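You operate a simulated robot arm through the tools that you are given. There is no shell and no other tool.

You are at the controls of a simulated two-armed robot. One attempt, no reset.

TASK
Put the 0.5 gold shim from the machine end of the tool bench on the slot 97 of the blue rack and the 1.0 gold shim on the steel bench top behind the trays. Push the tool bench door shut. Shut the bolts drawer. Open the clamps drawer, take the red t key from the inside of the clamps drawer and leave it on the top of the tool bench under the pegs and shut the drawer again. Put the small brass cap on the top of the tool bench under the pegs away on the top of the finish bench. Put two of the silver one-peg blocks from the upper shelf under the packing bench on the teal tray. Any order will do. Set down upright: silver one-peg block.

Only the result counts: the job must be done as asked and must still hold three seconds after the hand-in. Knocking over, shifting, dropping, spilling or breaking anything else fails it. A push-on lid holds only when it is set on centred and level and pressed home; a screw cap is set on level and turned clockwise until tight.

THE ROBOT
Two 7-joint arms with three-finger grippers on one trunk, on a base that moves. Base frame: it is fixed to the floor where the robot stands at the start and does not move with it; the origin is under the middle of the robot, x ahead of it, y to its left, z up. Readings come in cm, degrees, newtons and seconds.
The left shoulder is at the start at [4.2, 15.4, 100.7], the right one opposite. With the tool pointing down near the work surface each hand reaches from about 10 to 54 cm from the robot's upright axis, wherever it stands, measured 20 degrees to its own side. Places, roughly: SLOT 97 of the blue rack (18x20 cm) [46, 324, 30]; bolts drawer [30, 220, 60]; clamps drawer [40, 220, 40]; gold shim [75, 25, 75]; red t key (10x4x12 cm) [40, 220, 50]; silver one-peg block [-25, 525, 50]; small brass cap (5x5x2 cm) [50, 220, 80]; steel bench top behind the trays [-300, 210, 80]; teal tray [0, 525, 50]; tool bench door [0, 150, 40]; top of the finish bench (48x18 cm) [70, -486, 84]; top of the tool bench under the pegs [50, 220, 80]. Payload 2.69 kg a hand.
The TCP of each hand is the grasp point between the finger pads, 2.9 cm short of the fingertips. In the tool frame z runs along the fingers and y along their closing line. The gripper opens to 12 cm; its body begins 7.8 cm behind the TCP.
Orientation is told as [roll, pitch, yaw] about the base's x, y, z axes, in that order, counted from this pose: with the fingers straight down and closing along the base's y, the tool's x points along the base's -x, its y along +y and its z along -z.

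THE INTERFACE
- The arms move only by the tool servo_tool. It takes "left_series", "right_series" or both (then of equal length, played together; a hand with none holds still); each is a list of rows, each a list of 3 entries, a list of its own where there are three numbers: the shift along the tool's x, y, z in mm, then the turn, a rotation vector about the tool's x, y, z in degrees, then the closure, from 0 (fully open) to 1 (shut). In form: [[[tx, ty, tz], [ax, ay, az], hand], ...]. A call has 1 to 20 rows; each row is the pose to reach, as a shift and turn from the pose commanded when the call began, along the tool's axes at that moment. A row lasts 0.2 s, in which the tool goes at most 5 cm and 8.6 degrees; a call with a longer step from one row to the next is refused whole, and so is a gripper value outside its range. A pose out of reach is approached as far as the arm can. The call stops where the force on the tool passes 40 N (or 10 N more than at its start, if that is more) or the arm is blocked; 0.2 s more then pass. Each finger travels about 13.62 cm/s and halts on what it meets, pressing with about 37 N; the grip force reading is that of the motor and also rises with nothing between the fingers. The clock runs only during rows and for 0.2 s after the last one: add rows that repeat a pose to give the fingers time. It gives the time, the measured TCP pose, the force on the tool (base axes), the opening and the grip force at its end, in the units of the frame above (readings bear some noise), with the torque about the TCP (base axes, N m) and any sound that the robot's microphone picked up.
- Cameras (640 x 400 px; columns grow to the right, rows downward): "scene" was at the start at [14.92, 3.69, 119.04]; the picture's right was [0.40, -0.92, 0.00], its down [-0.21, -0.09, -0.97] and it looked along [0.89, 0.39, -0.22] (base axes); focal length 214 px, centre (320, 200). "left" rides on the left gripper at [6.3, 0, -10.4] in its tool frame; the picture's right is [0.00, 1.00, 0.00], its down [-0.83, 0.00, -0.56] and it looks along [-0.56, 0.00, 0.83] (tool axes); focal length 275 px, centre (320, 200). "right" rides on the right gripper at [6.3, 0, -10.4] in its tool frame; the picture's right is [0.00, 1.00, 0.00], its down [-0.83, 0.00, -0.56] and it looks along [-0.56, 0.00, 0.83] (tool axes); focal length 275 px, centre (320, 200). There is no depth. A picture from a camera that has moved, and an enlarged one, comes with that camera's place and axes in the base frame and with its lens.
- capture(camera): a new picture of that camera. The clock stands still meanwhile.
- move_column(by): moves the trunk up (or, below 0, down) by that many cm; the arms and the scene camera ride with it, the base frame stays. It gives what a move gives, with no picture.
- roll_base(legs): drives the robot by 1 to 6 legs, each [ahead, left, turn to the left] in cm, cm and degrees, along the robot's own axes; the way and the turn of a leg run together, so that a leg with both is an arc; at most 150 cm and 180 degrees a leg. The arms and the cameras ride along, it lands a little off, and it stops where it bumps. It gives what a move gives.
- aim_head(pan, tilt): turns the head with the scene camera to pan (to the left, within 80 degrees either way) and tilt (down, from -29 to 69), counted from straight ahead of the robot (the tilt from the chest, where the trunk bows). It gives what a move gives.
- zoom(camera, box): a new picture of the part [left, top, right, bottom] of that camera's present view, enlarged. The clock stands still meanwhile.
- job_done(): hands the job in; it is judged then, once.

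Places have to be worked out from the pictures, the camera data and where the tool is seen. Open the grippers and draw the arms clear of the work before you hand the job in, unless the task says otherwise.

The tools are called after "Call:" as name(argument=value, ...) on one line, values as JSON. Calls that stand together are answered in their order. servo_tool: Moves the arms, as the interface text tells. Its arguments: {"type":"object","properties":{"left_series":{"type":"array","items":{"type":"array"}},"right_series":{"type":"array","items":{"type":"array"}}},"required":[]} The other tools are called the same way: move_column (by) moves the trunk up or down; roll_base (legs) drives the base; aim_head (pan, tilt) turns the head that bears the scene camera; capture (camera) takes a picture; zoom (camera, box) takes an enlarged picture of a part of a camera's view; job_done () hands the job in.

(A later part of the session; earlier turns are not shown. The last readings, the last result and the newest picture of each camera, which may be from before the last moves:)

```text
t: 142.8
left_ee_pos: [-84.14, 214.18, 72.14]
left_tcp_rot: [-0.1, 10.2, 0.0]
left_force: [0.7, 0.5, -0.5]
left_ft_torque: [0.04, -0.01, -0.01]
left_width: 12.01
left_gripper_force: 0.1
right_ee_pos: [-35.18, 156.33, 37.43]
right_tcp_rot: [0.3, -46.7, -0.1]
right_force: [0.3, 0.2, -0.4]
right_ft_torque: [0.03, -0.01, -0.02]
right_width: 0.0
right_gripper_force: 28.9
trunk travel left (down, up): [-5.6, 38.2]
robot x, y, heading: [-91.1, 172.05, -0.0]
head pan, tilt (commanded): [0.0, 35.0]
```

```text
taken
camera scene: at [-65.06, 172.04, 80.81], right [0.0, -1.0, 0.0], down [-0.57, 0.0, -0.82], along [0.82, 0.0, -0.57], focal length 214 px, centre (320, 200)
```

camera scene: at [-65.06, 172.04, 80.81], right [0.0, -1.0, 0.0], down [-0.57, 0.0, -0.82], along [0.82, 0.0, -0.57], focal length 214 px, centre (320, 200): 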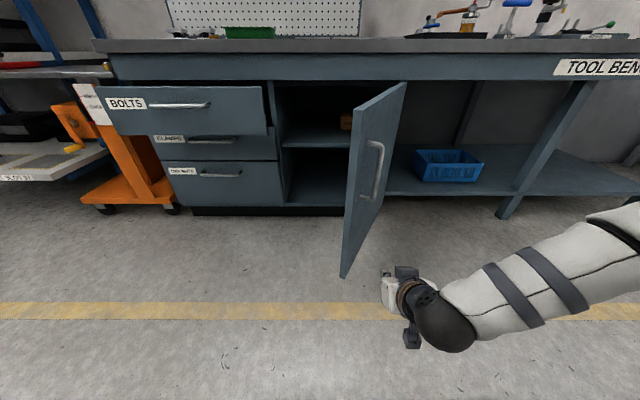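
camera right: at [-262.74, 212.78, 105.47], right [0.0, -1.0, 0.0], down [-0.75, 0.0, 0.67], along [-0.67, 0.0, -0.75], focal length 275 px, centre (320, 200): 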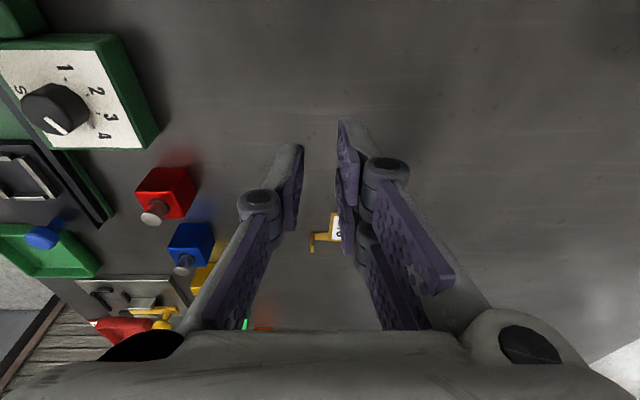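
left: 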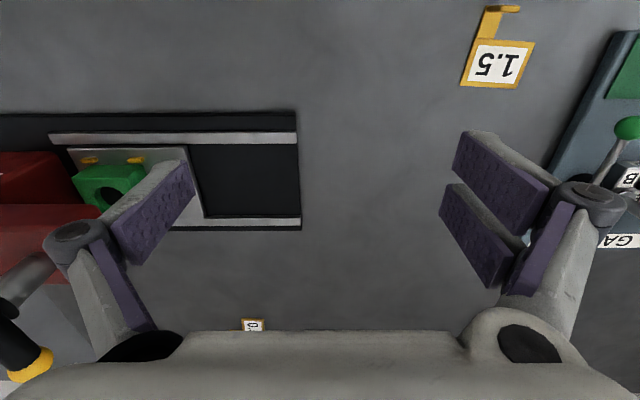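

The trunk bows forward as it lowers; the fist now points forward-down at z ≈ 37, which suits pushing the door below its handle. I drive ahead 28 cm so the fist is just before the door face.

Call:
roll_base(legs=[[28, 0, 0]])

Call:
capture(camera="scene")

```text
t: 144.5
left_ee_pos: [-60.92, 214.34, 72.17]
left_tcp_rot: [-0.1, 10.1, 0.1]
left_force: [1.2, 0.4, 0.3]
left_ft_torque: [-0.01, 0.01, -0.01]
left_width: 11.99
left_gripper_force: 0.0
right_ee_pos: [-12.46, 157.18, 37.27]
right_tcp_rot: [0.8, -46.1, 1.1]
right_force: [-0.1, 0.0, 0.7]
right_ft_torque: [0.02, 0.03, 0.02]
right_width: 0.01
right_gripper_force: 28.5
trunk travel left (down, up): [-5.6, 38.2]
robot x, y, heading: [-67.91, 171.92, 0.2]
head pan, tilt (commanded): [0.0, 35.0]
stopped in leg 1: the force on the tool passed its limit at 87 N (the readings are from after the stop); the commanded pose is now the measured one
```

```text
taken
camera scene: at [-41.76, 172.14, 80.81], right [0.0, -1.0, 0.0], down [-0.57, 0.0, -0.82], along [0.82, 0.0, -0.57], focal length 214 px, centre (320, 200)
```

scene: 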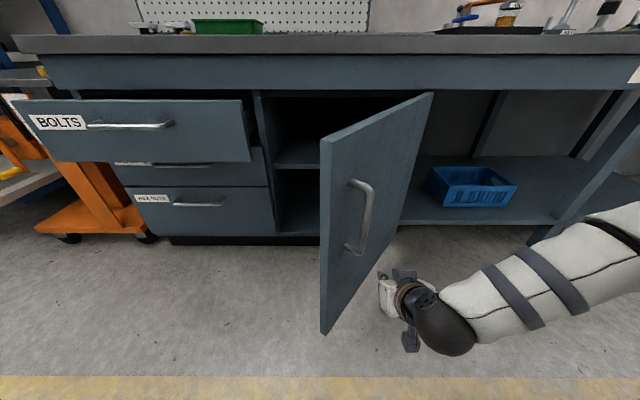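

The first touch already swung the door somewhat (free edge now near (-10, 171)). I push it further with the arm in small steps along its arc.

Call:
servo_tool(right_series=[[[-17, 5, 18], [0, 0, 0], 1], [[-35, 10, 36], [0, 0, 0], 1], [[-52, 20, 54], [0, 0, 0], 1], [[-69, 35, 72], [0, 0, 0], 1], [[-83, 55, 86], [0, 0, 0], 1], [[-97, 75, 101], [0, 0, 0], 1], [[-111, 95, 115], [0, 0, 0], 1], [[-121, 120, 126], [0, 0, 0], 1]])

Call:
capture(camera="scene")

```text
t: 146.3
left_ee_pos: [-60.92, 214.39, 71.96]
left_tcp_rot: [-0.1, 10.2, 0.1]
left_force: [0.0, -0.3, 0.4]
left_ft_torque: [-0.01, -0.03, 0.03]
left_width: 12.0
left_gripper_force: 0.0
right_ee_pos: [4.71, 169.8, 37.48]
right_tcp_rot: [0.7, -46.0, 1.1]
right_force: [-0.1, 1.1, -0.1]
right_ft_torque: [0.04, 0.02, 0.01]
right_width: 0.01
right_gripper_force: 28.8
trunk travel left (down, up): [-5.6, 38.2]
robot x, y, heading: [-67.87, 172.2, 0.2]
head pan, tilt (commanded): [0.0, 35.0]
```

```text
taken
camera scene: at [-41.76, 172.14, 80.81], right [0.0, -1.0, 0.0], down [-0.57, 0.0, -0.82], along [0.82, 0.0, -0.57], focal length 214 px, centre (320, 200)
```

scene: 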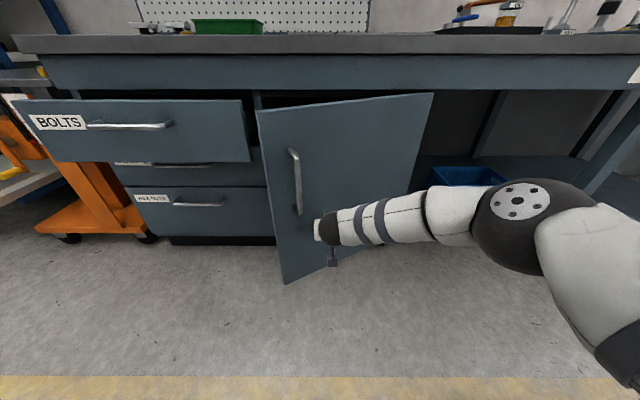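

The door is down to about 30° open. I draw the hand back, drive ahead 20 cm, then push it home with the arm.

Call:
servo_tool(right_series=[[[30, 0, -31], [0, 0, 0], 1], [[60, 0, -62], [0, 0, 0], 1], [[90, 0, -93], [0, 0, 0], 1], [[110, 0, -115], [0, 0, 0], 1]])

Call:
roll_base(legs=[[20, 0, 0]])

Call:
servo_tool(right_series=[[[-17, 5, 18], [0, 0, 0], 1], [[-35, 10, 36], [0, 0, 0], 1], [[-52, 15, 54], [0, 0, 0], 1], [[-69, 20, 72], [0, 0, 0], 1], [[-83, 20, 86], [0, 0, 0], 1], [[-97, 20, 101], [0, 0, 0], 1], [[-111, 20, 115], [0, 0, 0], 1], [[-121, 20, 126], [0, 0, 0], 1], [[-132, 20, 137], [0, 0, 0], 1], [[-142, 20, 147], [0, 0, 0], 1], [[-150, 20, 156], [0, 0, 0], 1], [[-160, 20, 166], [0, 0, 0], 1]])

Call:
capture(camera="scene")

```text
t: 147.3
left_ee_pos: [-60.92, 214.36, 72.06]
left_tcp_rot: [-0.1, 10.2, 0.1]
left_force: [-0.6, 0.2, -0.3]
left_ft_torque: [0.0, -0.02, -0.04]
left_width: 12.0
left_gripper_force: 0.0
right_ee_pos: [-11.32, 169.18, 37.49]
right_tcp_rot: [0.7, -46.0, 1.0]
right_force: [0.2, 0.2, 0.3]
right_ft_torque: [-0.02, -0.03, 0.0]
right_width: 0.0
right_gripper_force: 28.5
trunk travel left (down, up): [-5.6, 38.2]
robot x, y, heading: [-67.43, 172.27, 0.0]
head pan, tilt (commanded): [0.0, 35.0]
```

```text
t: 148.9
left_ee_pos: [-41.1, 214.36, 71.98]
left_tcp_rot: [-0.1, 10.2, 0.1]
left_force: [-0.1, 0.2, -0.4]
left_ft_torque: [0.0, 0.04, -0.05]
left_width: 11.99
left_gripper_force: 0.1
right_ee_pos: [8.59, 169.34, 37.37]
right_tcp_rot: [0.8, -46.1, 1.1]
right_force: [0.5, -0.4, -0.1]
right_ft_torque: [-0.03, 0.0, 0.0]
right_width: 0.0
right_gripper_force: 29.0
trunk travel left (down, up): [-5.6, 38.2]
robot x, y, heading: [-47.85, 171.98, 0.0]
head pan, tilt (commanded): [0.0, 35.0]
```

```text
t: 150.6
left_ee_pos: [-41.19, 214.36, 72.02]
left_tcp_rot: [-0.1, 10.1, 0.2]
left_force: [-0.5, 0.3, -0.4]
left_ft_torque: [0.02, -0.02, -0.01]
left_width: 12.01
left_gripper_force: 0.0
right_ee_pos: [24.36, 172.25, 36.84]
right_tcp_rot: [0.8, -45.3, 1.4]
right_force: [-4.5, 0.9, -1.7]
right_ft_torque: [0.0, 0.06, 0.01]
right_width: 0.0
right_gripper_force: 28.4
trunk travel left (down, up): [-5.6, 38.2]
robot x, y, heading: [-48.4, 172.12, 0.0]
head pan, tilt (commanded): [0.0, 35.0]
stopped in row 8 (right hand): the force on the tool passed its limit at 67 N (the readings are from after the stop); the commanded pose is now the measured one
```

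```text
taken
camera scene: at [-22.03, 172.22, 80.8], right [0.0, -1.0, 0.0], down [-0.57, 0.0, -0.82], along [0.82, 0.0, -0.57], focal length 214 px, centre (320, 200)
```

scene: 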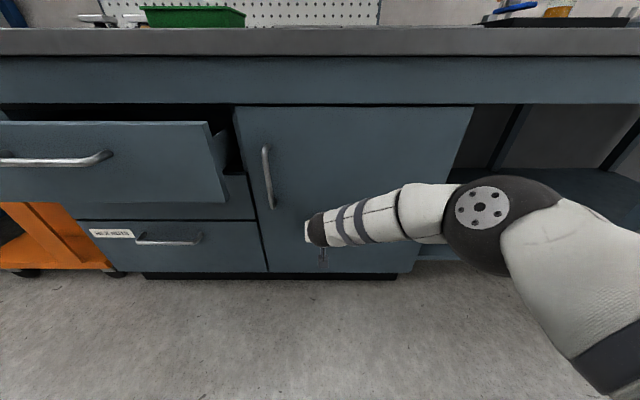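

The push ended firmly with the door apparently flush. I check the seam enlarged.

Call:
zoom(camera="scene", box=[200, 90, 500, 290])

```text
2.00 times, centred on (350, 190) of scene
camera zoom: at [-22.03, 172.22, 80.8], right [0.0, -1.0, 0.0], down [-0.57, 0.0, -0.82], along [0.82, 0.0, -0.57], focal length 429 px, centre (260, 220)
```

zoom: 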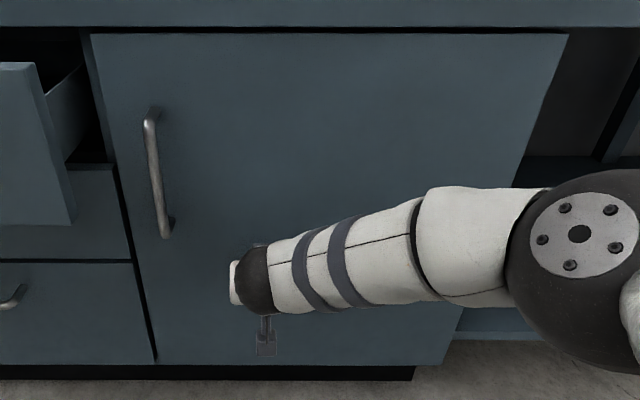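

The door is flush and shut (face at about x = 29). I draw the right fist back and up to the height of the bolts drawer front (z 54–70), then shift left.

Call:
servo_tool(right_series=[[[30, 0, -31], [0, 0, 0], 1], [[60, 0, -62], [0, 0, 0], 1], [[90, 0, -93], [0, 0, 0], 1], [[120, 0, -124], [0, 0, 0], 1], [[150, 0, -155], [0, 0, 0], 1], [[180, 0, -186], [0, 0, 0], 1], [[160, 0, -207], [0, 0, 0], 1], [[130, 0, -237], [0, 0, 0], 1], [[100, 0, -267], [0, 0, 0], 1], [[70, 0, -297], [0, 0, 0], 1], [[40, 0, -327], [0, 0, 0], 1], [[30, 0, -337], [0, 0, 0], 1]])

Call:
roll_base(legs=[[-8, 0, 0], [0, 64, 0]])

Call:
capture(camera="scene")

Call:
capture(camera="right")

```text
t: 153.2
left_ee_pos: [-41.18, 214.3, 72.07]
left_tcp_rot: [-0.1, 10.2, 0.2]
left_force: [0.4, -0.1, -0.4]
left_ft_torque: [0.0, 0.0, -0.02]
left_width: 11.99
left_gripper_force: 0.1
right_ee_pos: [-1.69, 170.98, 58.68]
right_tcp_rot: [0.8, -45.5, 1.3]
right_force: [0.1, -0.2, 0.0]
right_ft_torque: [0.01, -0.03, 0.0]
right_width: 0.01
right_gripper_force: 28.1
trunk travel left (down, up): [-5.6, 38.2]
robot x, y, heading: [-47.9, 172.33, 0.2]
head pan, tilt (commanded): [0.0, 35.0]
```

```text
t: 159.2
left_ee_pos: [-49.76, 278.34, 71.94]
left_tcp_rot: [-0.1, 10.2, 0.4]
left_force: [0.5, 0.3, -0.8]
left_ft_torque: [0.0, -0.01, -0.02]
left_width: 12.0
left_gripper_force: 0.1
right_ee_pos: [-10.09, 235.1, 58.58]
right_tcp_rot: [0.9, -45.5, 1.4]
right_force: [-0.4, -0.3, 0.5]
right_ft_torque: [-0.01, 0.01, 0.02]
right_width: 0.01
right_gripper_force: 28.2
trunk travel left (down, up): [-5.6, 38.2]
robot x, y, heading: [-56.36, 236.04, 0.4]
head pan, tilt (commanded): [0.0, 35.0]
```

```text
taken
camera scene: at [-30.45, 236.3, 80.81], right [0.01, -1.0, 0.0], down [-0.57, 0.0, -0.82], along [0.82, 0.01, -0.57], focal length 214 px, centre (320, 200)
```

scene: 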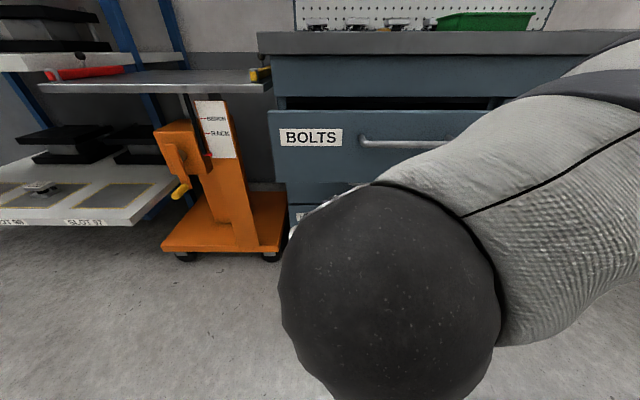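

```text
taken
camera right: at [-21.84, 234.51, 61.44], right [-0.04, 1.0, 0.01], down [0.19, 0.0, 0.98], along [0.98, 0.04, -0.19], focal length 275 px, centre (320, 200)
```

right: 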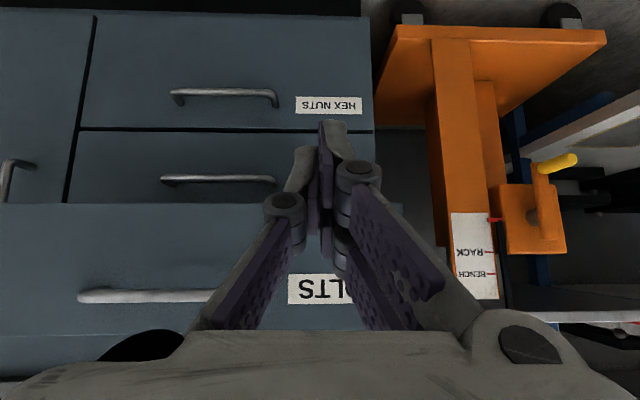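

Triangulated: bolts handle at x ≈ 11.4 (z 66, y 209–229), clamps handle at x ≈ 25.4 (z 49); so bolts is 14 cm open. I shift right 16, raise the fist 3 cm, go ahead 17 and push the front.

Call:
roll_base(legs=[[0, -16, -0.4]])

Call:
servo_tool(right_series=[[[-22, 0, -20], [0, 0, 0], 1], [[-22, 0, -20], [0, 0, 0], 1]])

Call:
roll_base(legs=[[17, 0, 0]])

Call:
capture(camera="right")

```text
t: 161.1
left_ee_pos: [-49.4, 262.47, 72.04]
left_tcp_rot: [0.0, 10.2, 0.0]
left_force: [0.1, -0.2, 0.8]
left_ft_torque: [-0.05, -0.03, -0.03]
left_width: 12.01
left_gripper_force: 0.0
right_ee_pos: [-10.08, 218.86, 58.42]
right_tcp_rot: [0.8, -45.4, 1.1]
right_force: [-0.9, -0.1, 0.4]
right_ft_torque: [-0.01, -0.04, 0.0]
right_width: 0.01
right_gripper_force: 28.1
trunk travel left (down, up): [-5.6, 38.2]
robot x, y, heading: [-56.29, 219.82, -0.2]
head pan, tilt (commanded): [0.0, 35.0]
```

```text
t: 161.7
left_ee_pos: [-49.34, 262.55, 72.05]
left_tcp_rot: [0.0, 10.2, 0.0]
left_force: [-0.2, -0.1, 1.1]
left_ft_torque: [-0.03, 0.0, -0.01]
left_width: 12.0
left_gripper_force: 0.0
right_ee_pos: [-9.93, 218.85, 61.55]
right_tcp_rot: [0.8, -45.4, 1.0]
right_force: [-0.8, -0.8, 0.0]
right_ft_torque: [0.01, -0.04, -0.02]
right_width: 0.01
right_gripper_force: 28.7
trunk travel left (down, up): [-5.6, 38.2]
robot x, y, heading: [-56.41, 220.3, 0.0]
head pan, tilt (commanded): [0.0, 35.0]
```

```text
t: 163.1
left_ee_pos: [-32.55, 262.39, 72.06]
left_tcp_rot: [-0.2, 10.1, 0.0]
left_force: [0.1, -1.2, 1.2]
left_ft_torque: [-0.01, 0.01, 0.01]
left_width: 11.99
left_gripper_force: 0.1
right_ee_pos: [7.05, 218.95, 61.55]
right_tcp_rot: [0.9, -45.4, 1.0]
right_force: [-0.8, 0.2, 0.6]
right_ft_torque: [0.02, 0.02, -0.03]
right_width: 0.0
right_gripper_force: 28.4
trunk travel left (down, up): [-5.6, 38.2]
robot x, y, heading: [-39.32, 220.6, 0.1]
head pan, tilt (commanded): [0.0, 35.0]
```

```text
taken
camera right: at [-4.8, 218.41, 64.44], right [-0.03, 1.0, 0.01], down [0.19, 0.0, 0.98], along [0.98, 0.03, -0.19], focal length 275 px, centre (320, 200)
```

right: 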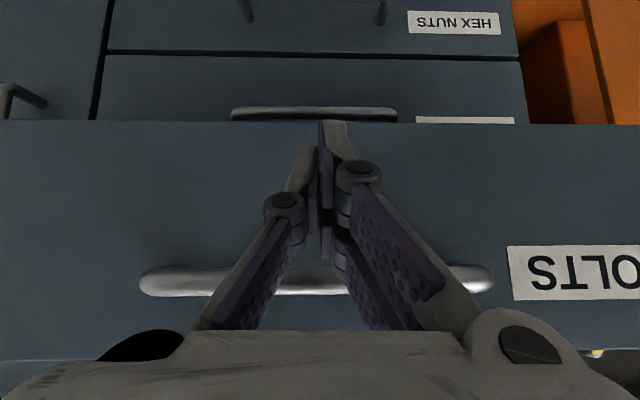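

The fist faces the bolts front above its lower edge. I push ahead in 1.5 cm steps.

Call:
servo_tool(right_series=[[[-10, 0, 11], [0, 0, 0], 1], [[-21, 0, 21], [0, 0, 0], 1], [[-31, 0, 32], [0, 0, 0], 1], [[-42, 0, 43], [0, 0, 0], 1], [[-52, 0, 53], [0, 0, 0], 1], [[-63, 0, 64], [0, 0, 0], 1], [[-73, 0, 75], [0, 0, 0], 1], [[-84, 0, 85], [0, 0, 0], 1], [[-94, 0, 96], [0, 0, 0], 1], [[-104, 0, 106], [0, 0, 0], 1], [[-112, 0, 114], [0, 0, 0], 1], [[-119, 0, 121], [0, 0, 0], 1], [[-126, 0, 128], [0, 0, 0], 1], [[-132, 0, 134], [0, 0, 0], 1]])

Call:
capture(camera="right")

Call:
capture(camera="scene")

```text
t: 166.0
left_ee_pos: [-32.55, 262.49, 71.96]
left_tcp_rot: [0.0, 10.1, 0.1]
left_force: [-0.2, -0.6, 0.3]
left_ft_torque: [0.01, 0.02, -0.02]
left_width: 12.03
left_gripper_force: 0.0
right_ee_pos: [24.22, 219.68, 61.11]
right_tcp_rot: [0.4, -44.6, 1.6]
right_force: [-5.7, 0.0, 1.0]
right_ft_torque: [0.01, -0.01, 0.03]
right_width: 0.0
right_gripper_force: 28.7
trunk travel left (down, up): [-5.6, 38.2]
robot x, y, heading: [-39.45, 220.06, 0.2]
head pan, tilt (commanded): [0.0, 35.0]
stopped in row 14 (right hand): the force on the tool passed its limit at 49 N (the readings are from after the stop); the commanded pose is now the measured one
```

```text
taken
camera right: at [12.54, 219.08, 64.16], right [-0.04, 1.0, 0.0], down [0.2, 0.0, 0.98], along [0.98, 0.04, -0.2], focal length 275 px, centre (320, 200)
```

right: 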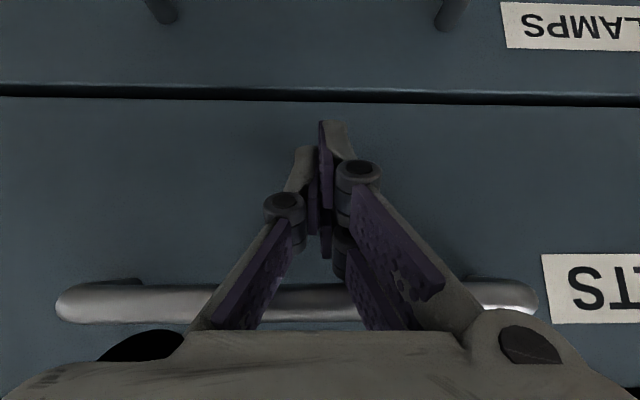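

```text
taken
camera scene: at [-13.57, 220.27, 80.82], right [0.0, -1.0, 0.0], down [-0.57, 0.0, -0.82], along [0.82, 0.0, -0.57], focal length 214 px, centre (320, 200)
```

scene: 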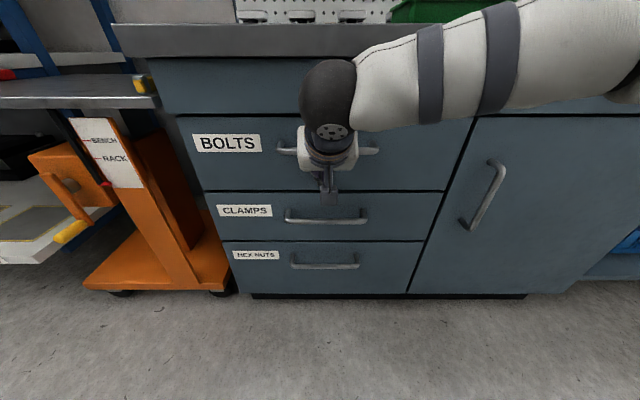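

The bolts drawer is shut and all fronts are flush. For the clamps drawer I draw back, lower, and point the fingers straight ahead before rolling them to close vertically on the bar.

Call:
servo_tool(right_series=[[[28, 0, -28], [0, 0, 0], 1], [[64, 0, -49], [0, -7.5, 0], 1], [[106, 0, -49], [0, -15, 0], 1], [[142, 0, -41], [0, -22.5, 0], 1], [[170, 0, -27], [0, -30, 0], 1], [[170, 0, -27], [0, -37.5, 0], 1], [[170, 0, -27], [0, -45.4, 0], 1], [[170, 0, -27], [0, -45.4, 0], 1]])

Call:
servo_tool(right_series=[[[0, 0, 0], [0, 0, 8.2], 1], [[0, 0, 0], [0, 0, 16.4], 0.9], [[0, 0, 0], [0, 0, 24.6], 0.8], [[0, 0, 0], [0, 0, 32.8], 0.7], [[0, 0, 0], [0, 0, 41], 0.6], [[0, 0, 0], [0, 0, 49.2], 0.6], [[0, 0, 0], [0, 0, 57.4], 0.6], [[0, 0, 0], [0, 0, 65.6], 0.6], [[0, 0, 0], [0, 0, 73.8], 0.6], [[0, 0, 0], [0, 0, 82], 0.6], [[0, 0, 0], [0, 0, 90], 0.6], [[0, 0, 0], [0, 0, 90], 0.6]])

Call:
capture(camera="right")

Call:
capture(camera="scene")

```text
t: 167.8
left_ee_pos: [-32.62, 262.42, 71.99]
left_tcp_rot: [-0.1, 10.1, 0.1]
left_force: [-1.2, 0.4, 0.5]
left_ft_torque: [0.04, 0.01, 0.05]
left_width: 11.97
left_gripper_force: 0.2
right_ee_pos: [10.28, 219.19, 51.04]
right_tcp_rot: [104.2, -89.6, -102.3]
right_force: [0.0, 0.3, 0.2]
right_ft_torque: [0.02, -0.02, 0.0]
right_width: 0.0
right_gripper_force: 29.1
trunk travel left (down, up): [-5.6, 38.2]
robot x, y, heading: [-39.44, 220.09, 0.1]
head pan, tilt (commanded): [0.0, 35.0]
```

```text
t: 170.4
left_ee_pos: [-32.56, 262.5, 71.92]
left_tcp_rot: [-0.1, 10.1, 0.0]
left_force: [-0.7, 0.3, 0.3]
left_ft_torque: [0.02, 0.02, 0.0]
left_width: 11.99
left_gripper_force: 0.1
right_ee_pos: [11.8, 214.51, 72.67]
right_tcp_rot: [85.6, -1.3, -86.8]
right_force: [-0.9, 0.2, 0.0]
right_ft_torque: [0.01, 0.01, 0.03]
right_width: 4.79
right_gripper_force: 0.0
right hand out of reach, approached as far as the arm can: row 2, 3, 4, 5, 6, 7, 8, 9, 10, 11, 12
trunk travel left (down, up): [-5.6, 38.2]
robot x, y, heading: [-39.65, 220.23, 0.3]
head pan, tilt (commanded): [0.0, 35.0]
```

```text
taken
camera right: at [1.19, 220.09, 73.36], right [0.07, 0.03, 1.0], down [-0.51, -0.86, 0.06], along [0.86, -0.51, -0.05], focal length 275 px, centre (320, 200)
```

right: 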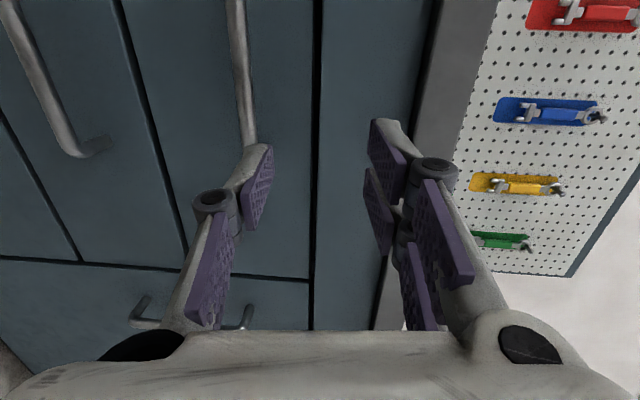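

```text
taken
camera scene: at [-13.52, 220.28, 80.81], right [0.0, -1.0, 0.0], down [-0.57, 0.0, -0.82], along [0.82, 0.0, -0.57], focal length 214 px, centre (320, 200)
```

scene: 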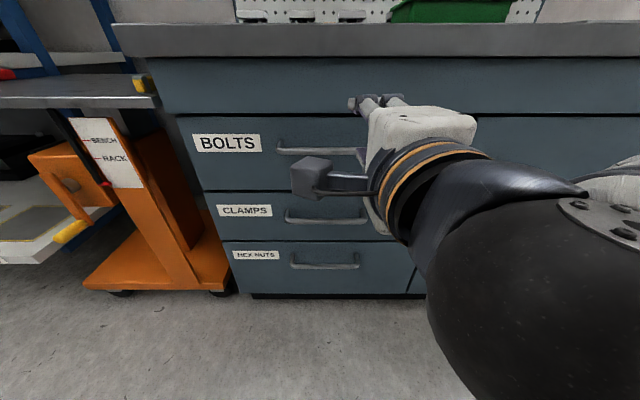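

The roll worked (fingers now close vertically), but the hand drifted up to z 72.7 because the low pose was out of reach. I try moving down and forward in this orientation.

Call:
servo_tool(right_series=[[[8, -40, 5], [0, 0, 0], 0.6], [[16, -80, 10], [0, 0, 0], 0.6], [[24, -120, 20], [0, 0, 0], 0.6], [[32, -160, 30], [0, 0, 0], 0.6], [[40, -200, 40], [0, 0, 0], 0.6], [[45, -237, 50], [0, 0, 0], 0.6], [[45, -237, 50], [0, 0, 0], 0.6]])

Call:
capture(camera="scene")

Call:
capture(camera="right")

```text
t: 172.0
left_ee_pos: [-32.55, 262.52, 72.04]
left_tcp_rot: [-0.1, 10.2, -0.1]
left_force: [-0.5, 0.1, 0.2]
left_ft_torque: [0.0, -0.01, 0.0]
left_width: 11.97
left_gripper_force: 0.0
right_ee_pos: [11.82, 214.46, 72.64]
right_tcp_rot: [85.7, -1.3, -86.8]
right_force: [0.0, 0.8, -0.5]
right_ft_torque: [0.03, 0.01, 0.01]
right_width: 4.81
right_gripper_force: 0.1
right hand out of reach, approached as far as the arm can: row 1, 2, 3, 4, 5, 6, 7
trunk travel left (down, up): [-5.6, 38.2]
robot x, y, heading: [-39.56, 219.87, 0.1]
head pan, tilt (commanded): [0.0, 35.0]
```

```text
taken
camera scene: at [-13.52, 220.28, 80.81], right [0.0, -1.0, 0.0], down [-0.57, 0.0, -0.82], along [0.82, 0.0, -0.57], focal length 214 px, centre (320, 200)
```

scene: 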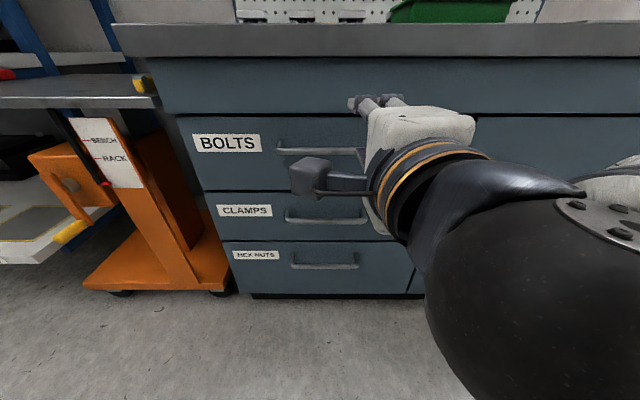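

```text
taken
camera right: at [1.2, 220.13, 73.34], right [0.07, 0.03, 1.0], down [-0.51, -0.86, 0.06], along [0.86, -0.51, -0.05], focal length 275 px, centre (320, 200)
```

right: 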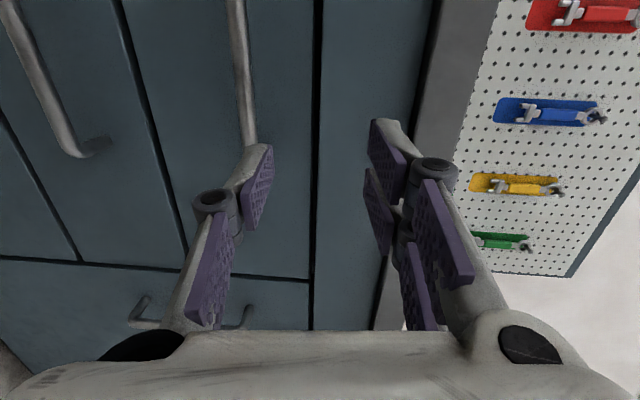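

This arm posture is at a limit because the hand is across the body. I back the robot off and shift left, so the hand works in front of its own shoulder, and then retry.

Call:
roll_base(legs=[[-20, 22, 0]])

Call:
servo_tool(right_series=[[[-25, -20, 30], [0, 0, 0], 0.6], [[-50, -40, 60], [0, 0, 0], 0.6], [[-75, -60, 90], [0, 0, 0], 0.6], [[-100, -85, 120], [0, 0, 0], 0.6], [[-120, -110, 150], [0, 0, 0], 0.6], [[-140, -140, 170], [0, 0, 0], 0.6], [[-155, -170, 190], [0, 0, 0], 0.6], [[-160, -205, 210], [0, 0, 0], 0.6], [[-160, -237, 220], [0, 0, 0], 0.6], [[-160, -237, 220], [0, 0, 0], 0.6]])

Call:
capture(camera="scene")

```text
t: 174.3
left_ee_pos: [-52.64, 284.93, 71.99]
left_tcp_rot: [-0.1, 10.1, -0.2]
left_force: [0.0, 0.0, -0.1]
left_ft_torque: [0.01, -0.01, 0.0]
left_width: 12.0
left_gripper_force: 0.1
right_ee_pos: [-8.15, 236.75, 72.63]
right_tcp_rot: [85.8, -1.3, -86.8]
right_force: [0.5, -0.1, 1.0]
right_ft_torque: [0.03, 0.0, -0.02]
right_width: 4.79
right_gripper_force: 0.0
trunk travel left (down, up): [-5.6, 38.2]
robot x, y, heading: [-59.49, 242.82, -0.1]
head pan, tilt (commanded): [0.0, 35.0]
```

```text
t: 176.5
left_ee_pos: [-52.61, 284.68, 72.01]
left_tcp_rot: [-0.1, 10.2, -0.1]
left_force: [0.2, 0.0, 0.4]
left_ft_torque: [-0.01, 0.01, 0.0]
left_width: 12.01
left_gripper_force: 0.0
right_ee_pos: [17.54, 219.49, 62.12]
right_tcp_rot: [77.9, -0.7, -85.9]
right_force: [1.3, 0.0, -0.4]
right_ft_torque: [0.02, 0.0, 0.04]
right_width: 4.79
right_gripper_force: 0.0
right hand out of reach, approached as far as the arm can: row 1, 2, 3, 4, 5, 6, 7, 8, 9, 10
trunk travel left (down, up): [-5.6, 38.2]
robot x, y, heading: [-59.65, 242.54, 0.1]
head pan, tilt (commanded): [0.0, 35.0]
```

```text
taken
camera scene: at [-33.6, 242.51, 80.8], right [0.0, -1.0, 0.0], down [-0.57, 0.0, -0.82], along [0.82, 0.0, -0.57], focal length 214 px, centre (320, 200)
```

scene: 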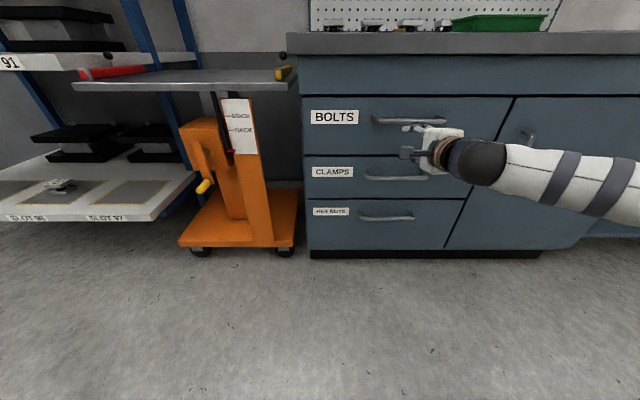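

The hand naturally points a bit downward there; I let it tip about 30° down, which still closes on the bar in the vertical plane, and go for the pre-grasp in front of the clamps bar.

Call:
servo_tool(right_series=[[[0, -20, 0], [5, 0, 0], 0.6], [[0, -45, 10], [10, 0, 0], 0.6], [[-4, -70, 25], [15, 0, 0], 0.6], [[-7, -93, 40], [19, 0, 0], 0.6], [[-7, -93, 48], [19, 0, 0], 0.6], [[-7, -93, 48], [19, 0, 0], 0.6]])

Call:
capture(camera="scene")

Call:
capture(camera="right")

```text
t: 177.9
left_ee_pos: [-52.57, 284.78, 71.9]
left_tcp_rot: [-0.2, 10.2, -0.1]
left_force: [0.3, 0.5, 0.5]
left_ft_torque: [-0.01, 0.01, 0.0]
left_width: 12.02
left_gripper_force: 0.1
right_ee_pos: [20.2, 219.01, 51.9]
right_tcp_rot: [58.9, -0.6, -86.0]
right_force: [0.0, -0.6, 0.0]
right_ft_torque: [-0.01, 0.03, 0.02]
right_width: 4.8
right_gripper_force: 0.1
trunk travel left (down, up): [-5.6, 38.2]
robot x, y, heading: [-59.55, 242.64, -0.0]
head pan, tilt (commanded): [0.0, 35.0]
```

```text
taken
camera scene: at [-33.61, 242.51, 80.81], right [0.0, -1.0, 0.0], down [-0.57, 0.0, -0.82], along [0.82, 0.0, -0.57], focal length 214 px, centre (320, 200)
```

scene: 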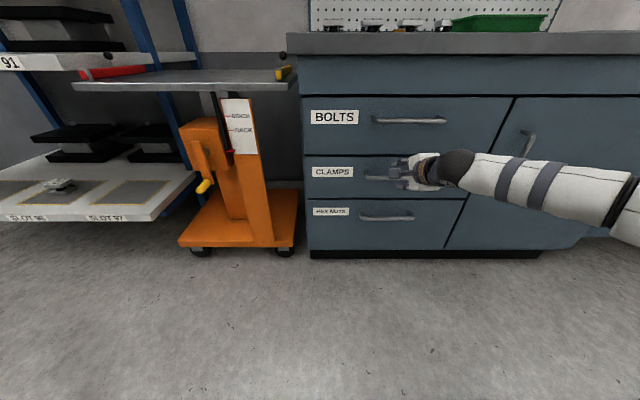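

```text
taken
camera right: at [10.97, 224.64, 57.23], right [0.51, 0.05, 0.86], down [-0.41, -0.86, 0.3], along [0.75, -0.51, -0.42], focal length 275 px, centre (320, 200)
```

right: 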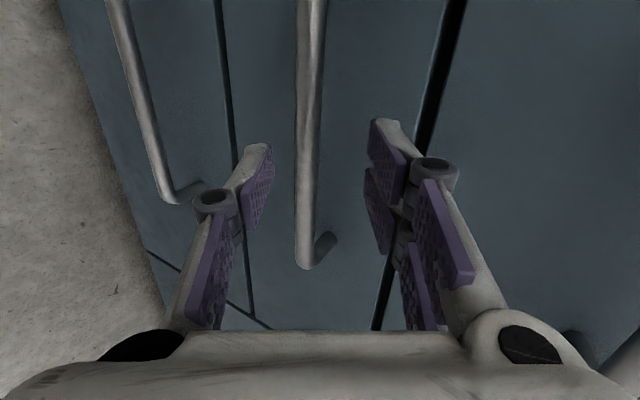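

The clamps bar runs right between thumb and paired fingers. I advance 5.2 cm along the fingers and close.

Call:
servo_tool(right_series=[[[0, 0, 20], [0, 0, 0], 0.6], [[0, 0, 38], [0, 0, 0], 0.6], [[0, 0, 52], [0, 0, 0], 0.6], [[0, 0, 52], [0, 0, 0], 0.6]])

Call:
servo_tool(right_series=[[[0, 0, 0], [0, 0, 0], 0.8], [[0, 0, 0], [0, 0, 0], 1], [[0, 0, 0], [0, 0, 0], 1], [[0, 0, 0], [0, 0, 0], 1]])

Call:
capture(camera="right")

```text
t: 178.9
left_ee_pos: [-52.67, 284.68, 72.01]
left_tcp_rot: [-0.1, 10.1, 0.0]
left_force: [-0.1, -0.6, 0.1]
left_ft_torque: [-0.03, -0.01, -0.01]
left_width: 11.98
left_gripper_force: 0.0
right_ee_pos: [24.72, 219.4, 49.1]
right_tcp_rot: [58.8, -0.8, -85.9]
right_force: [-6.3, -0.8, 0.9]
right_ft_torque: [-0.01, -0.11, -0.03]
right_width: 5.33
right_gripper_force: 0.0
trunk travel left (down, up): [-5.6, 38.2]
robot x, y, heading: [-59.58, 243.0, -0.2]
head pan, tilt (commanded): [0.0, 35.0]
```

```text
t: 179.8
left_ee_pos: [-52.53, 284.72, 71.9]
left_tcp_rot: [-0.2, 10.1, -0.1]
left_force: [0.2, 0.1, -0.6]
left_ft_torque: [-0.02, -0.01, -0.02]
left_width: 12.0
left_gripper_force: 0.1
right_ee_pos: [24.57, 219.33, 48.58]
right_tcp_rot: [58.3, -0.4, -86.0]
right_force: [0.3, 0.5, -4.5]
right_ft_torque: [1.42, -0.11, -0.44]
right_width: 1.43
right_gripper_force: 39.7
trunk travel left (down, up): [-5.6, 38.2]
robot x, y, heading: [-59.67, 242.73, -0.0]
head pan, tilt (commanded): [0.0, 35.0]
stopped in row 4 (right hand): the force on the tool passed its limit at 41 N (the readings are from after the stop); the commanded pose is now the measured one
```

```text
taken
camera right: at [15.31, 224.94, 54.01], right [0.53, 0.05, 0.85], down [-0.41, -0.86, 0.3], along [0.74, -0.51, -0.43], focal length 275 px, centre (320, 200)
```

right: 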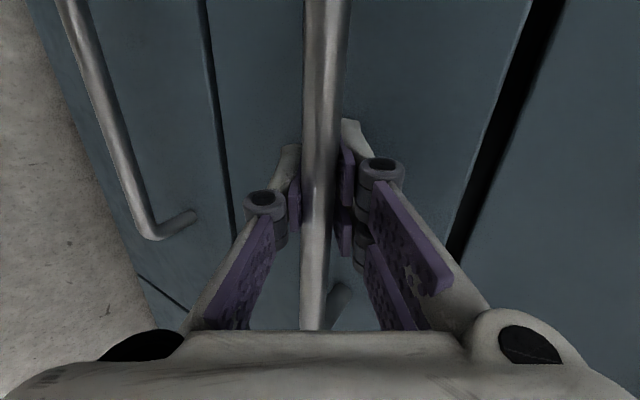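

The bar is held (1.43 cm, 40 N). I pull straight back toward -x in 2 cm steps.

Call:
servo_tool(right_series=[[[0.7, -5, -8.5], [0, 0, 0], 1], [[2.1, -16, -25], [0, 0, 0], 1], [[3.5, -26, -42], [0, 0, 0], 1], [[4.9, -37, -59], [0, 0, 0], 1], [[6.3, -47, -76], [0, 0, 0], 1], [[7.7, -58, -93], [0, 0, 0], 1], [[9.1, -68, -110], [0, 0, 0], 1], [[10.5, -79, -127], [0, 0, 0], 1], [[11.9, -89, -144], [0, 0, 0], 1], [[13.3, -100, -161], [0, 0, 0], 1], [[14.7, -110, -178], [0, 0, 0], 1], [[15.4, -115, -187], [0, 0, 0], 1]])

Call:
capture(camera="scene")

```text
t: 182.4
left_ee_pos: [-52.46, 284.64, 71.99]
left_tcp_rot: [-0.2, 10.2, -0.1]
left_force: [0.5, -0.6, -0.4]
left_ft_torque: [0.04, -0.04, -0.01]
left_width: 11.99
left_gripper_force: 0.1
right_ee_pos: [2.61, 219.41, 48.56]
right_tcp_rot: [58.3, -0.6, -85.9]
right_force: [0.0, 0.0, -12.3]
right_ft_torque: [0.95, -0.08, -0.73]
right_width: 1.38
right_gripper_force: 40.2
trunk travel left (down, up): [-5.6, 38.2]
robot x, y, heading: [-59.55, 242.47, 0.0]
head pan, tilt (commanded): [0.0, 35.0]
```

```text
taken
camera scene: at [-33.58, 242.47, 80.78], right [0.0, -1.0, 0.0], down [-0.57, 0.0, -0.82], along [0.82, 0.0, -0.57], focal length 214 px, centre (320, 200)
```

scene: 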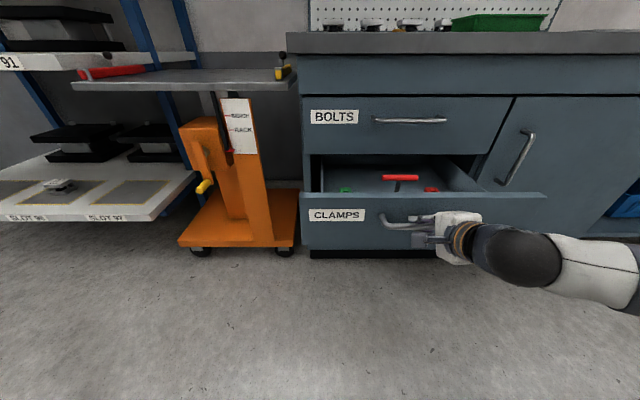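

The clamps drawer is out 22 cm and a red T-handle is visible inside. I enlarge.

Call:
zoom(camera="scene", box=[300, 140, 500, 260])

Call:
capture(camera="left")

```text
3.20 times, centred on (400, 200) of scene
camera zoom: at [-33.58, 242.47, 80.78], right [0.0, -1.0, 0.0], down [-0.57, 0.0, -0.82], along [0.82, 0.0, -0.57], focal length 686 px, centre (64, 200)
```

zoom: 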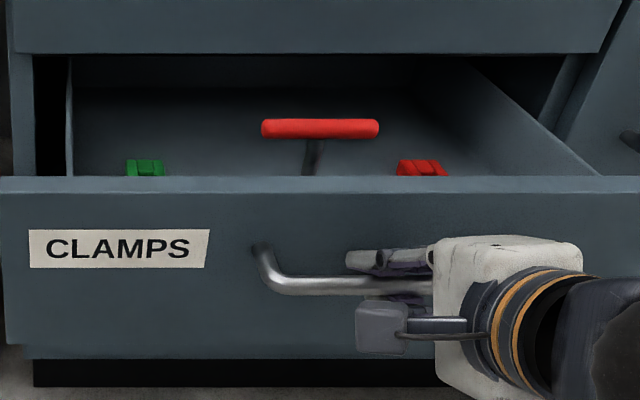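

```text
taken
camera left: at [-56.81, 284.79, 83.38], right [0.01, 1.0, 0.0], down [0.92, 0.0, 0.4], along [0.4, 0.0, -0.92], focal length 275 px, centre (320, 200)
```

left: 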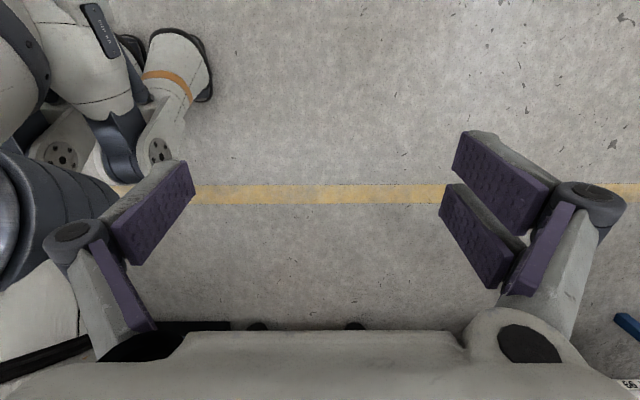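

The T key stands with its red bar along y near (20, 219, 51), still close under the overhang, so I pull the drawer 8 cm further.

Call:
servo_tool(right_series=[[[0.7, -5, -8.5], [0, 0, 0], 1], [[2.1, -16, -25], [0, 0, 0], 1], [[3.5, -26, -42], [0, 0, 0], 1], [[4.9, -37, -59], [0, 0, 0], 1], [[5.6, -42, -68], [0, 0, 0], 1], [[5.6, -42, -68], [0, 0, 0], 1]])

Call:
capture(camera="scene")

Call:
zoom(camera="scene", box=[300, 140, 500, 280])

```text
t: 183.8
left_ee_pos: [-52.51, 284.88, 71.96]
left_tcp_rot: [-0.2, 10.2, -0.1]
left_force: [-1.1, -0.6, -0.2]
left_ft_torque: [0.0, 0.03, -0.01]
left_width: 12.01
left_gripper_force: 0.1
right_ee_pos: [-5.33, 219.33, 48.56]
right_tcp_rot: [57.9, -0.4, -86.0]
right_force: [-2.0, 3.5, -17.8]
right_ft_torque: [0.81, -0.18, -0.96]
right_width: 1.37
right_gripper_force: 39.7
trunk travel left (down, up): [-5.6, 38.2]
robot x, y, heading: [-59.56, 242.59, -0.0]
head pan, tilt (commanded): [0.0, 35.0]
```

```text
taken
camera scene: at [-33.57, 242.47, 80.77], right [0.0, -1.0, 0.0], down [-0.57, 0.0, -0.82], along [0.82, 0.0, -0.57], focal length 214 px, centre (320, 200)
```

scene: 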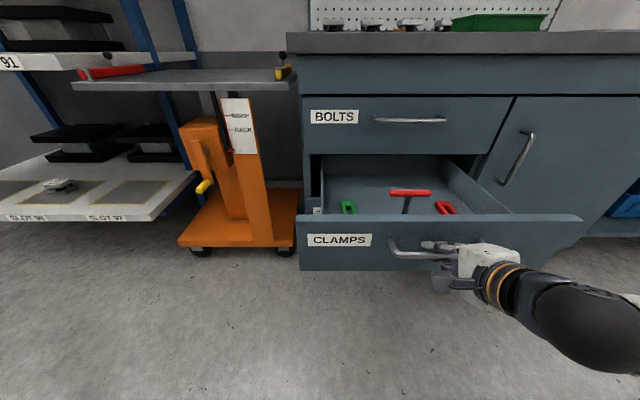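

```text
2.86 times, centred on (400, 210) of scene
camera zoom: at [-33.57, 242.47, 80.77], right [0.0, -1.0, 0.0], down [-0.57, 0.0, -0.82], along [0.82, 0.0, -0.57], focal length 613 px, centre (91, 171)
```

zoom: 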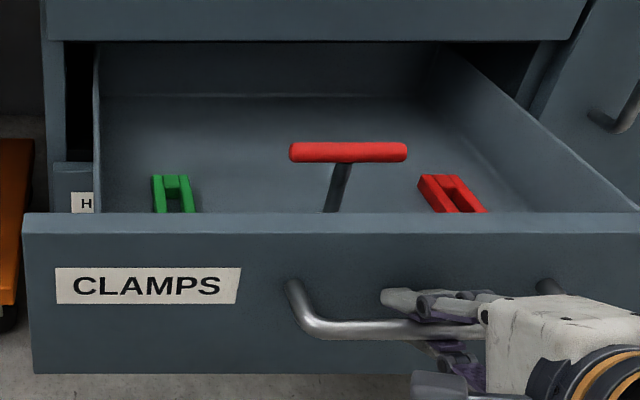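

The drawer is open 30 cm with the T key clear of the overhang. I open the fingers, slide them off the bar, lift, and tip the hand to point down (same roll chain) for a look from above.

Call:
servo_tool(right_series=[[[0, 0, 0], [0, 0, 0], 0.8], [[0, 0, 0], [0, 0, 0], 0.6], [[0, 0, 0], [0, 0, 0], 0.55], [[0, 0, -25], [0, 0, 0], 0.55], [[0, 0, -50], [0, 0, 0], 0.55], [[0, 0, -75], [0, 0, 0], 0.55], [[0, 30, -100], [0, 0, 0], 0.55], [[0, 60, -125], [0, 0, 0], 0.55], [[0, 90, -150], [0, 0, 0], 0.55], [[0, 115, -170], [0, 0, 0], 0.55]])

Call:
capture(camera="scene")

```text
t: 186.0
left_ee_pos: [-52.59, 284.82, 71.96]
left_tcp_rot: [-0.2, 10.0, -0.1]
left_force: [0.5, -1.4, 0.3]
left_ft_torque: [0.02, 0.0, 0.0]
left_width: 12.0
left_gripper_force: 0.0
right_ee_pos: [-11.05, 218.22, 69.8]
right_tcp_rot: [58.2, -0.6, -85.9]
right_force: [0.3, -0.2, 1.1]
right_ft_torque: [0.0, -0.01, -0.04]
right_width: 5.41
right_gripper_force: 0.0
right hand out of reach, approached as far as the arm can: row 4, 5, 6, 7, 8, 9, 10
trunk travel left (down, up): [-5.6, 38.2]
robot x, y, heading: [-59.36, 242.5, 0.3]
head pan, tilt (commanded): [0.0, 35.0]
```

```text
taken
camera scene: at [-33.65, 242.5, 80.81], right [0.0, -1.0, 0.0], down [-0.57, 0.0, -0.82], along [0.82, 0.0, -0.57], focal length 214 px, centre (320, 200)
```

scene: 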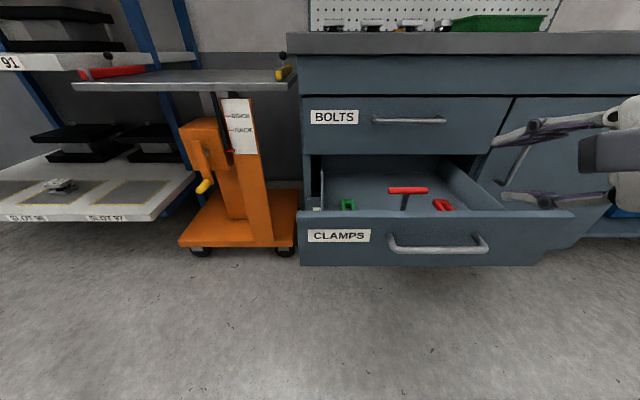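

The hand is clear of the bar. I rotate it to point straight down with the closing line along x, raising a bit.

Call:
servo_tool(right_series=[[[0, 15, 0], [8.3, 0, 0], 0.4], [[0, 30, 0], [16.6, 0, 0], 0.3], [[0, 40, 0], [24.9, 0, 0], 0.3], [[0, 50, 0], [33.2, 0, 0], 0.3], [[0, 55, 0], [41.5, 0, 0], 0.3], [[0, 60, 0], [49.8, 0, 0], 0.3], [[0, 60, 0], [58, 0, 0], 0.3], [[0, 60, 0], [58, 0, 0], 0.3]])

Call:
capture(camera="right")

```text
t: 187.8
left_ee_pos: [-52.72, 284.77, 71.88]
left_tcp_rot: [-0.1, 10.1, -0.1]
left_force: [0.4, -0.2, 0.5]
left_ft_torque: [0.01, 0.02, -0.03]
left_width: 12.01
left_gripper_force: 0.0
right_ee_pos: [-7.2, 219.4, 71.65]
right_tcp_rot: [0.3, -0.6, -85.8]
right_force: [0.0, 0.1, -0.5]
right_ft_torque: [-0.01, -0.01, 0.0]
right_width: 8.39
right_gripper_force: 0.0
right hand out of reach, approached as far as the arm can: row 6, 7, 8
trunk travel left (down, up): [-5.6, 38.2]
robot x, y, heading: [-59.53, 242.37, -0.2]
head pan, tilt (commanded): [0.0, 35.0]
```

```text
taken
camera right: at [-7.61, 225.66, 82.04], right [1.0, 0.08, 0.01], down [0.06, -0.82, 0.56], along [0.05, -0.56, -0.83], focal length 275 px, centre (320, 200)
```

right: 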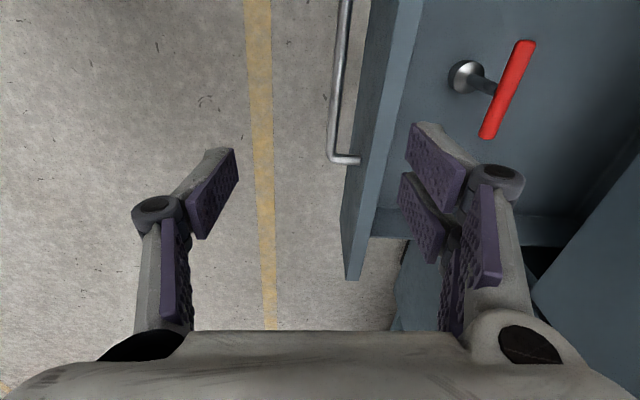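

From above: the T key stands on a round foot at about (12, 220), its red bar along y at z ≈ 53.5. I drive ahead 19 cm so the hand comes above it, and look again.

Call:
roll_base(legs=[[19, 0, 0]])

Call:
capture(camera="right")

Call:
capture(camera="scene")

```text
t: 189.4
left_ee_pos: [-33.82, 284.66, 72.06]
left_tcp_rot: [-0.2, 10.1, -0.3]
left_force: [-0.7, -0.5, -0.5]
left_ft_torque: [-0.02, -0.04, 0.01]
left_width: 12.01
left_gripper_force: 0.1
right_ee_pos: [11.5, 219.26, 71.63]
right_tcp_rot: [0.4, -0.5, -86.0]
right_force: [-0.3, -0.7, -0.4]
right_ft_torque: [0.02, 0.0, 0.0]
right_width: 8.41
right_gripper_force: 0.1
trunk travel left (down, up): [-5.6, 38.2]
robot x, y, heading: [-40.98, 242.46, -0.2]
head pan, tilt (commanded): [0.0, 35.0]
```

```text
taken
camera right: at [11.15, 225.54, 82.05], right [1.0, 0.07, 0.01], down [0.06, -0.82, 0.56], along [0.05, -0.56, -0.83], focal length 275 px, centre (320, 200)
```

right: 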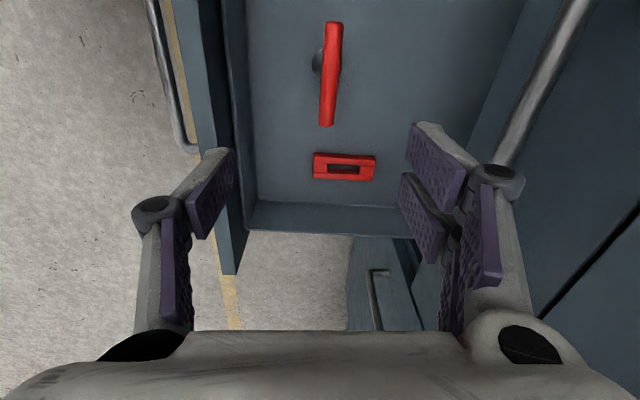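

```text
taken
camera scene: at [-14.85, 242.44, 80.81], right [0.0, -1.0, 0.0], down [-0.57, 0.0, -0.82], along [0.82, 0.0, -0.57], focal length 214 px, centre (320, 200)
```

scene: 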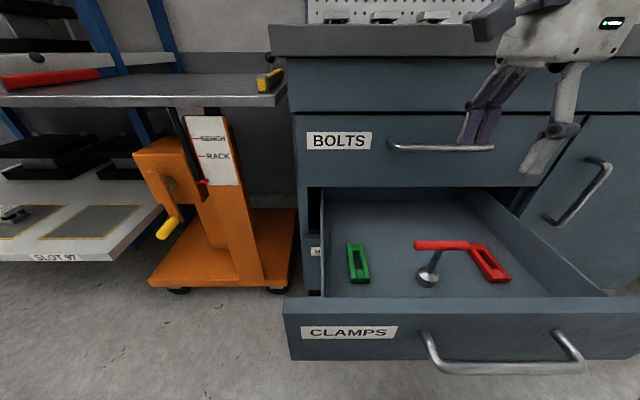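

The T key's bar centre is near (13, 219.8, 51). I descend to z ≈ 60 over it and look again.

Call:
servo_tool(right_series=[[[2, 5, 40], [0, 0, 0], 0.3], [[4, 10, 80], [0, 0, 0], 0.35], [[4, 15, 116], [0, 0, 0], 0.4], [[4, 15, 116], [0, 0, 0], 0.4]])

Call:
capture(camera="right")

Call:
zoom(camera="scene", box=[340, 140, 620, 320])

```text
t: 190.4
left_ee_pos: [-33.69, 284.85, 72.1]
left_tcp_rot: [-0.1, 10.1, -0.2]
left_force: [-0.8, -0.4, -0.6]
left_ft_torque: [0.02, 0.01, -0.01]
left_width: 12.0
left_gripper_force: 0.0
right_ee_pos: [13.13, 219.73, 60.06]
right_tcp_rot: [0.3, -0.6, -86.0]
right_force: [-1.0, -0.2, -0.5]
right_ft_torque: [0.0, 0.01, -0.02]
right_width: 7.2
right_gripper_force: 0.1
trunk travel left (down, up): [-5.6, 38.2]
robot x, y, heading: [-40.86, 242.61, 0.1]
head pan, tilt (commanded): [0.0, 35.0]
```

```text
taken
camera right: at [12.72, 225.99, 70.47], right [1.0, 0.07, 0.01], down [0.06, -0.82, 0.56], along [0.05, -0.56, -0.83], focal length 275 px, centre (320, 200)
```

right: 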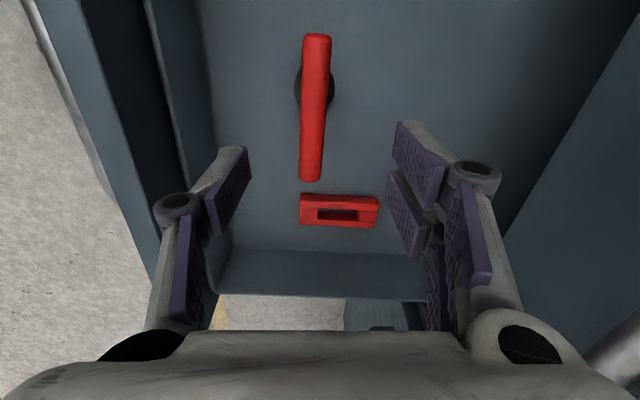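

```text
2.22 times, centred on (480, 230) of scene
camera zoom: at [-14.85, 242.44, 80.81], right [0.0, -1.0, 0.0], down [-0.57, 0.0, -0.82], along [0.82, 0.0, -0.57], focal length 477 px, centre (-36, 133)
```

zoom: 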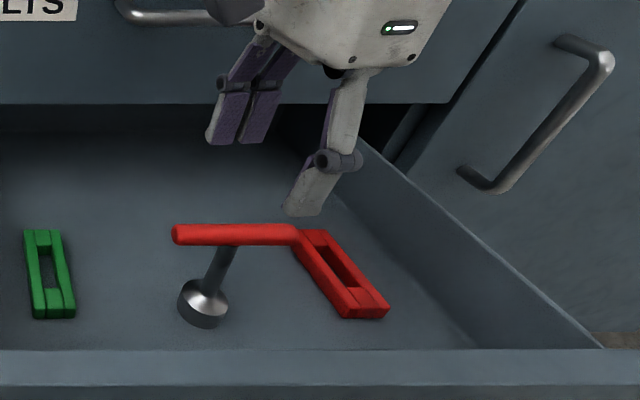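

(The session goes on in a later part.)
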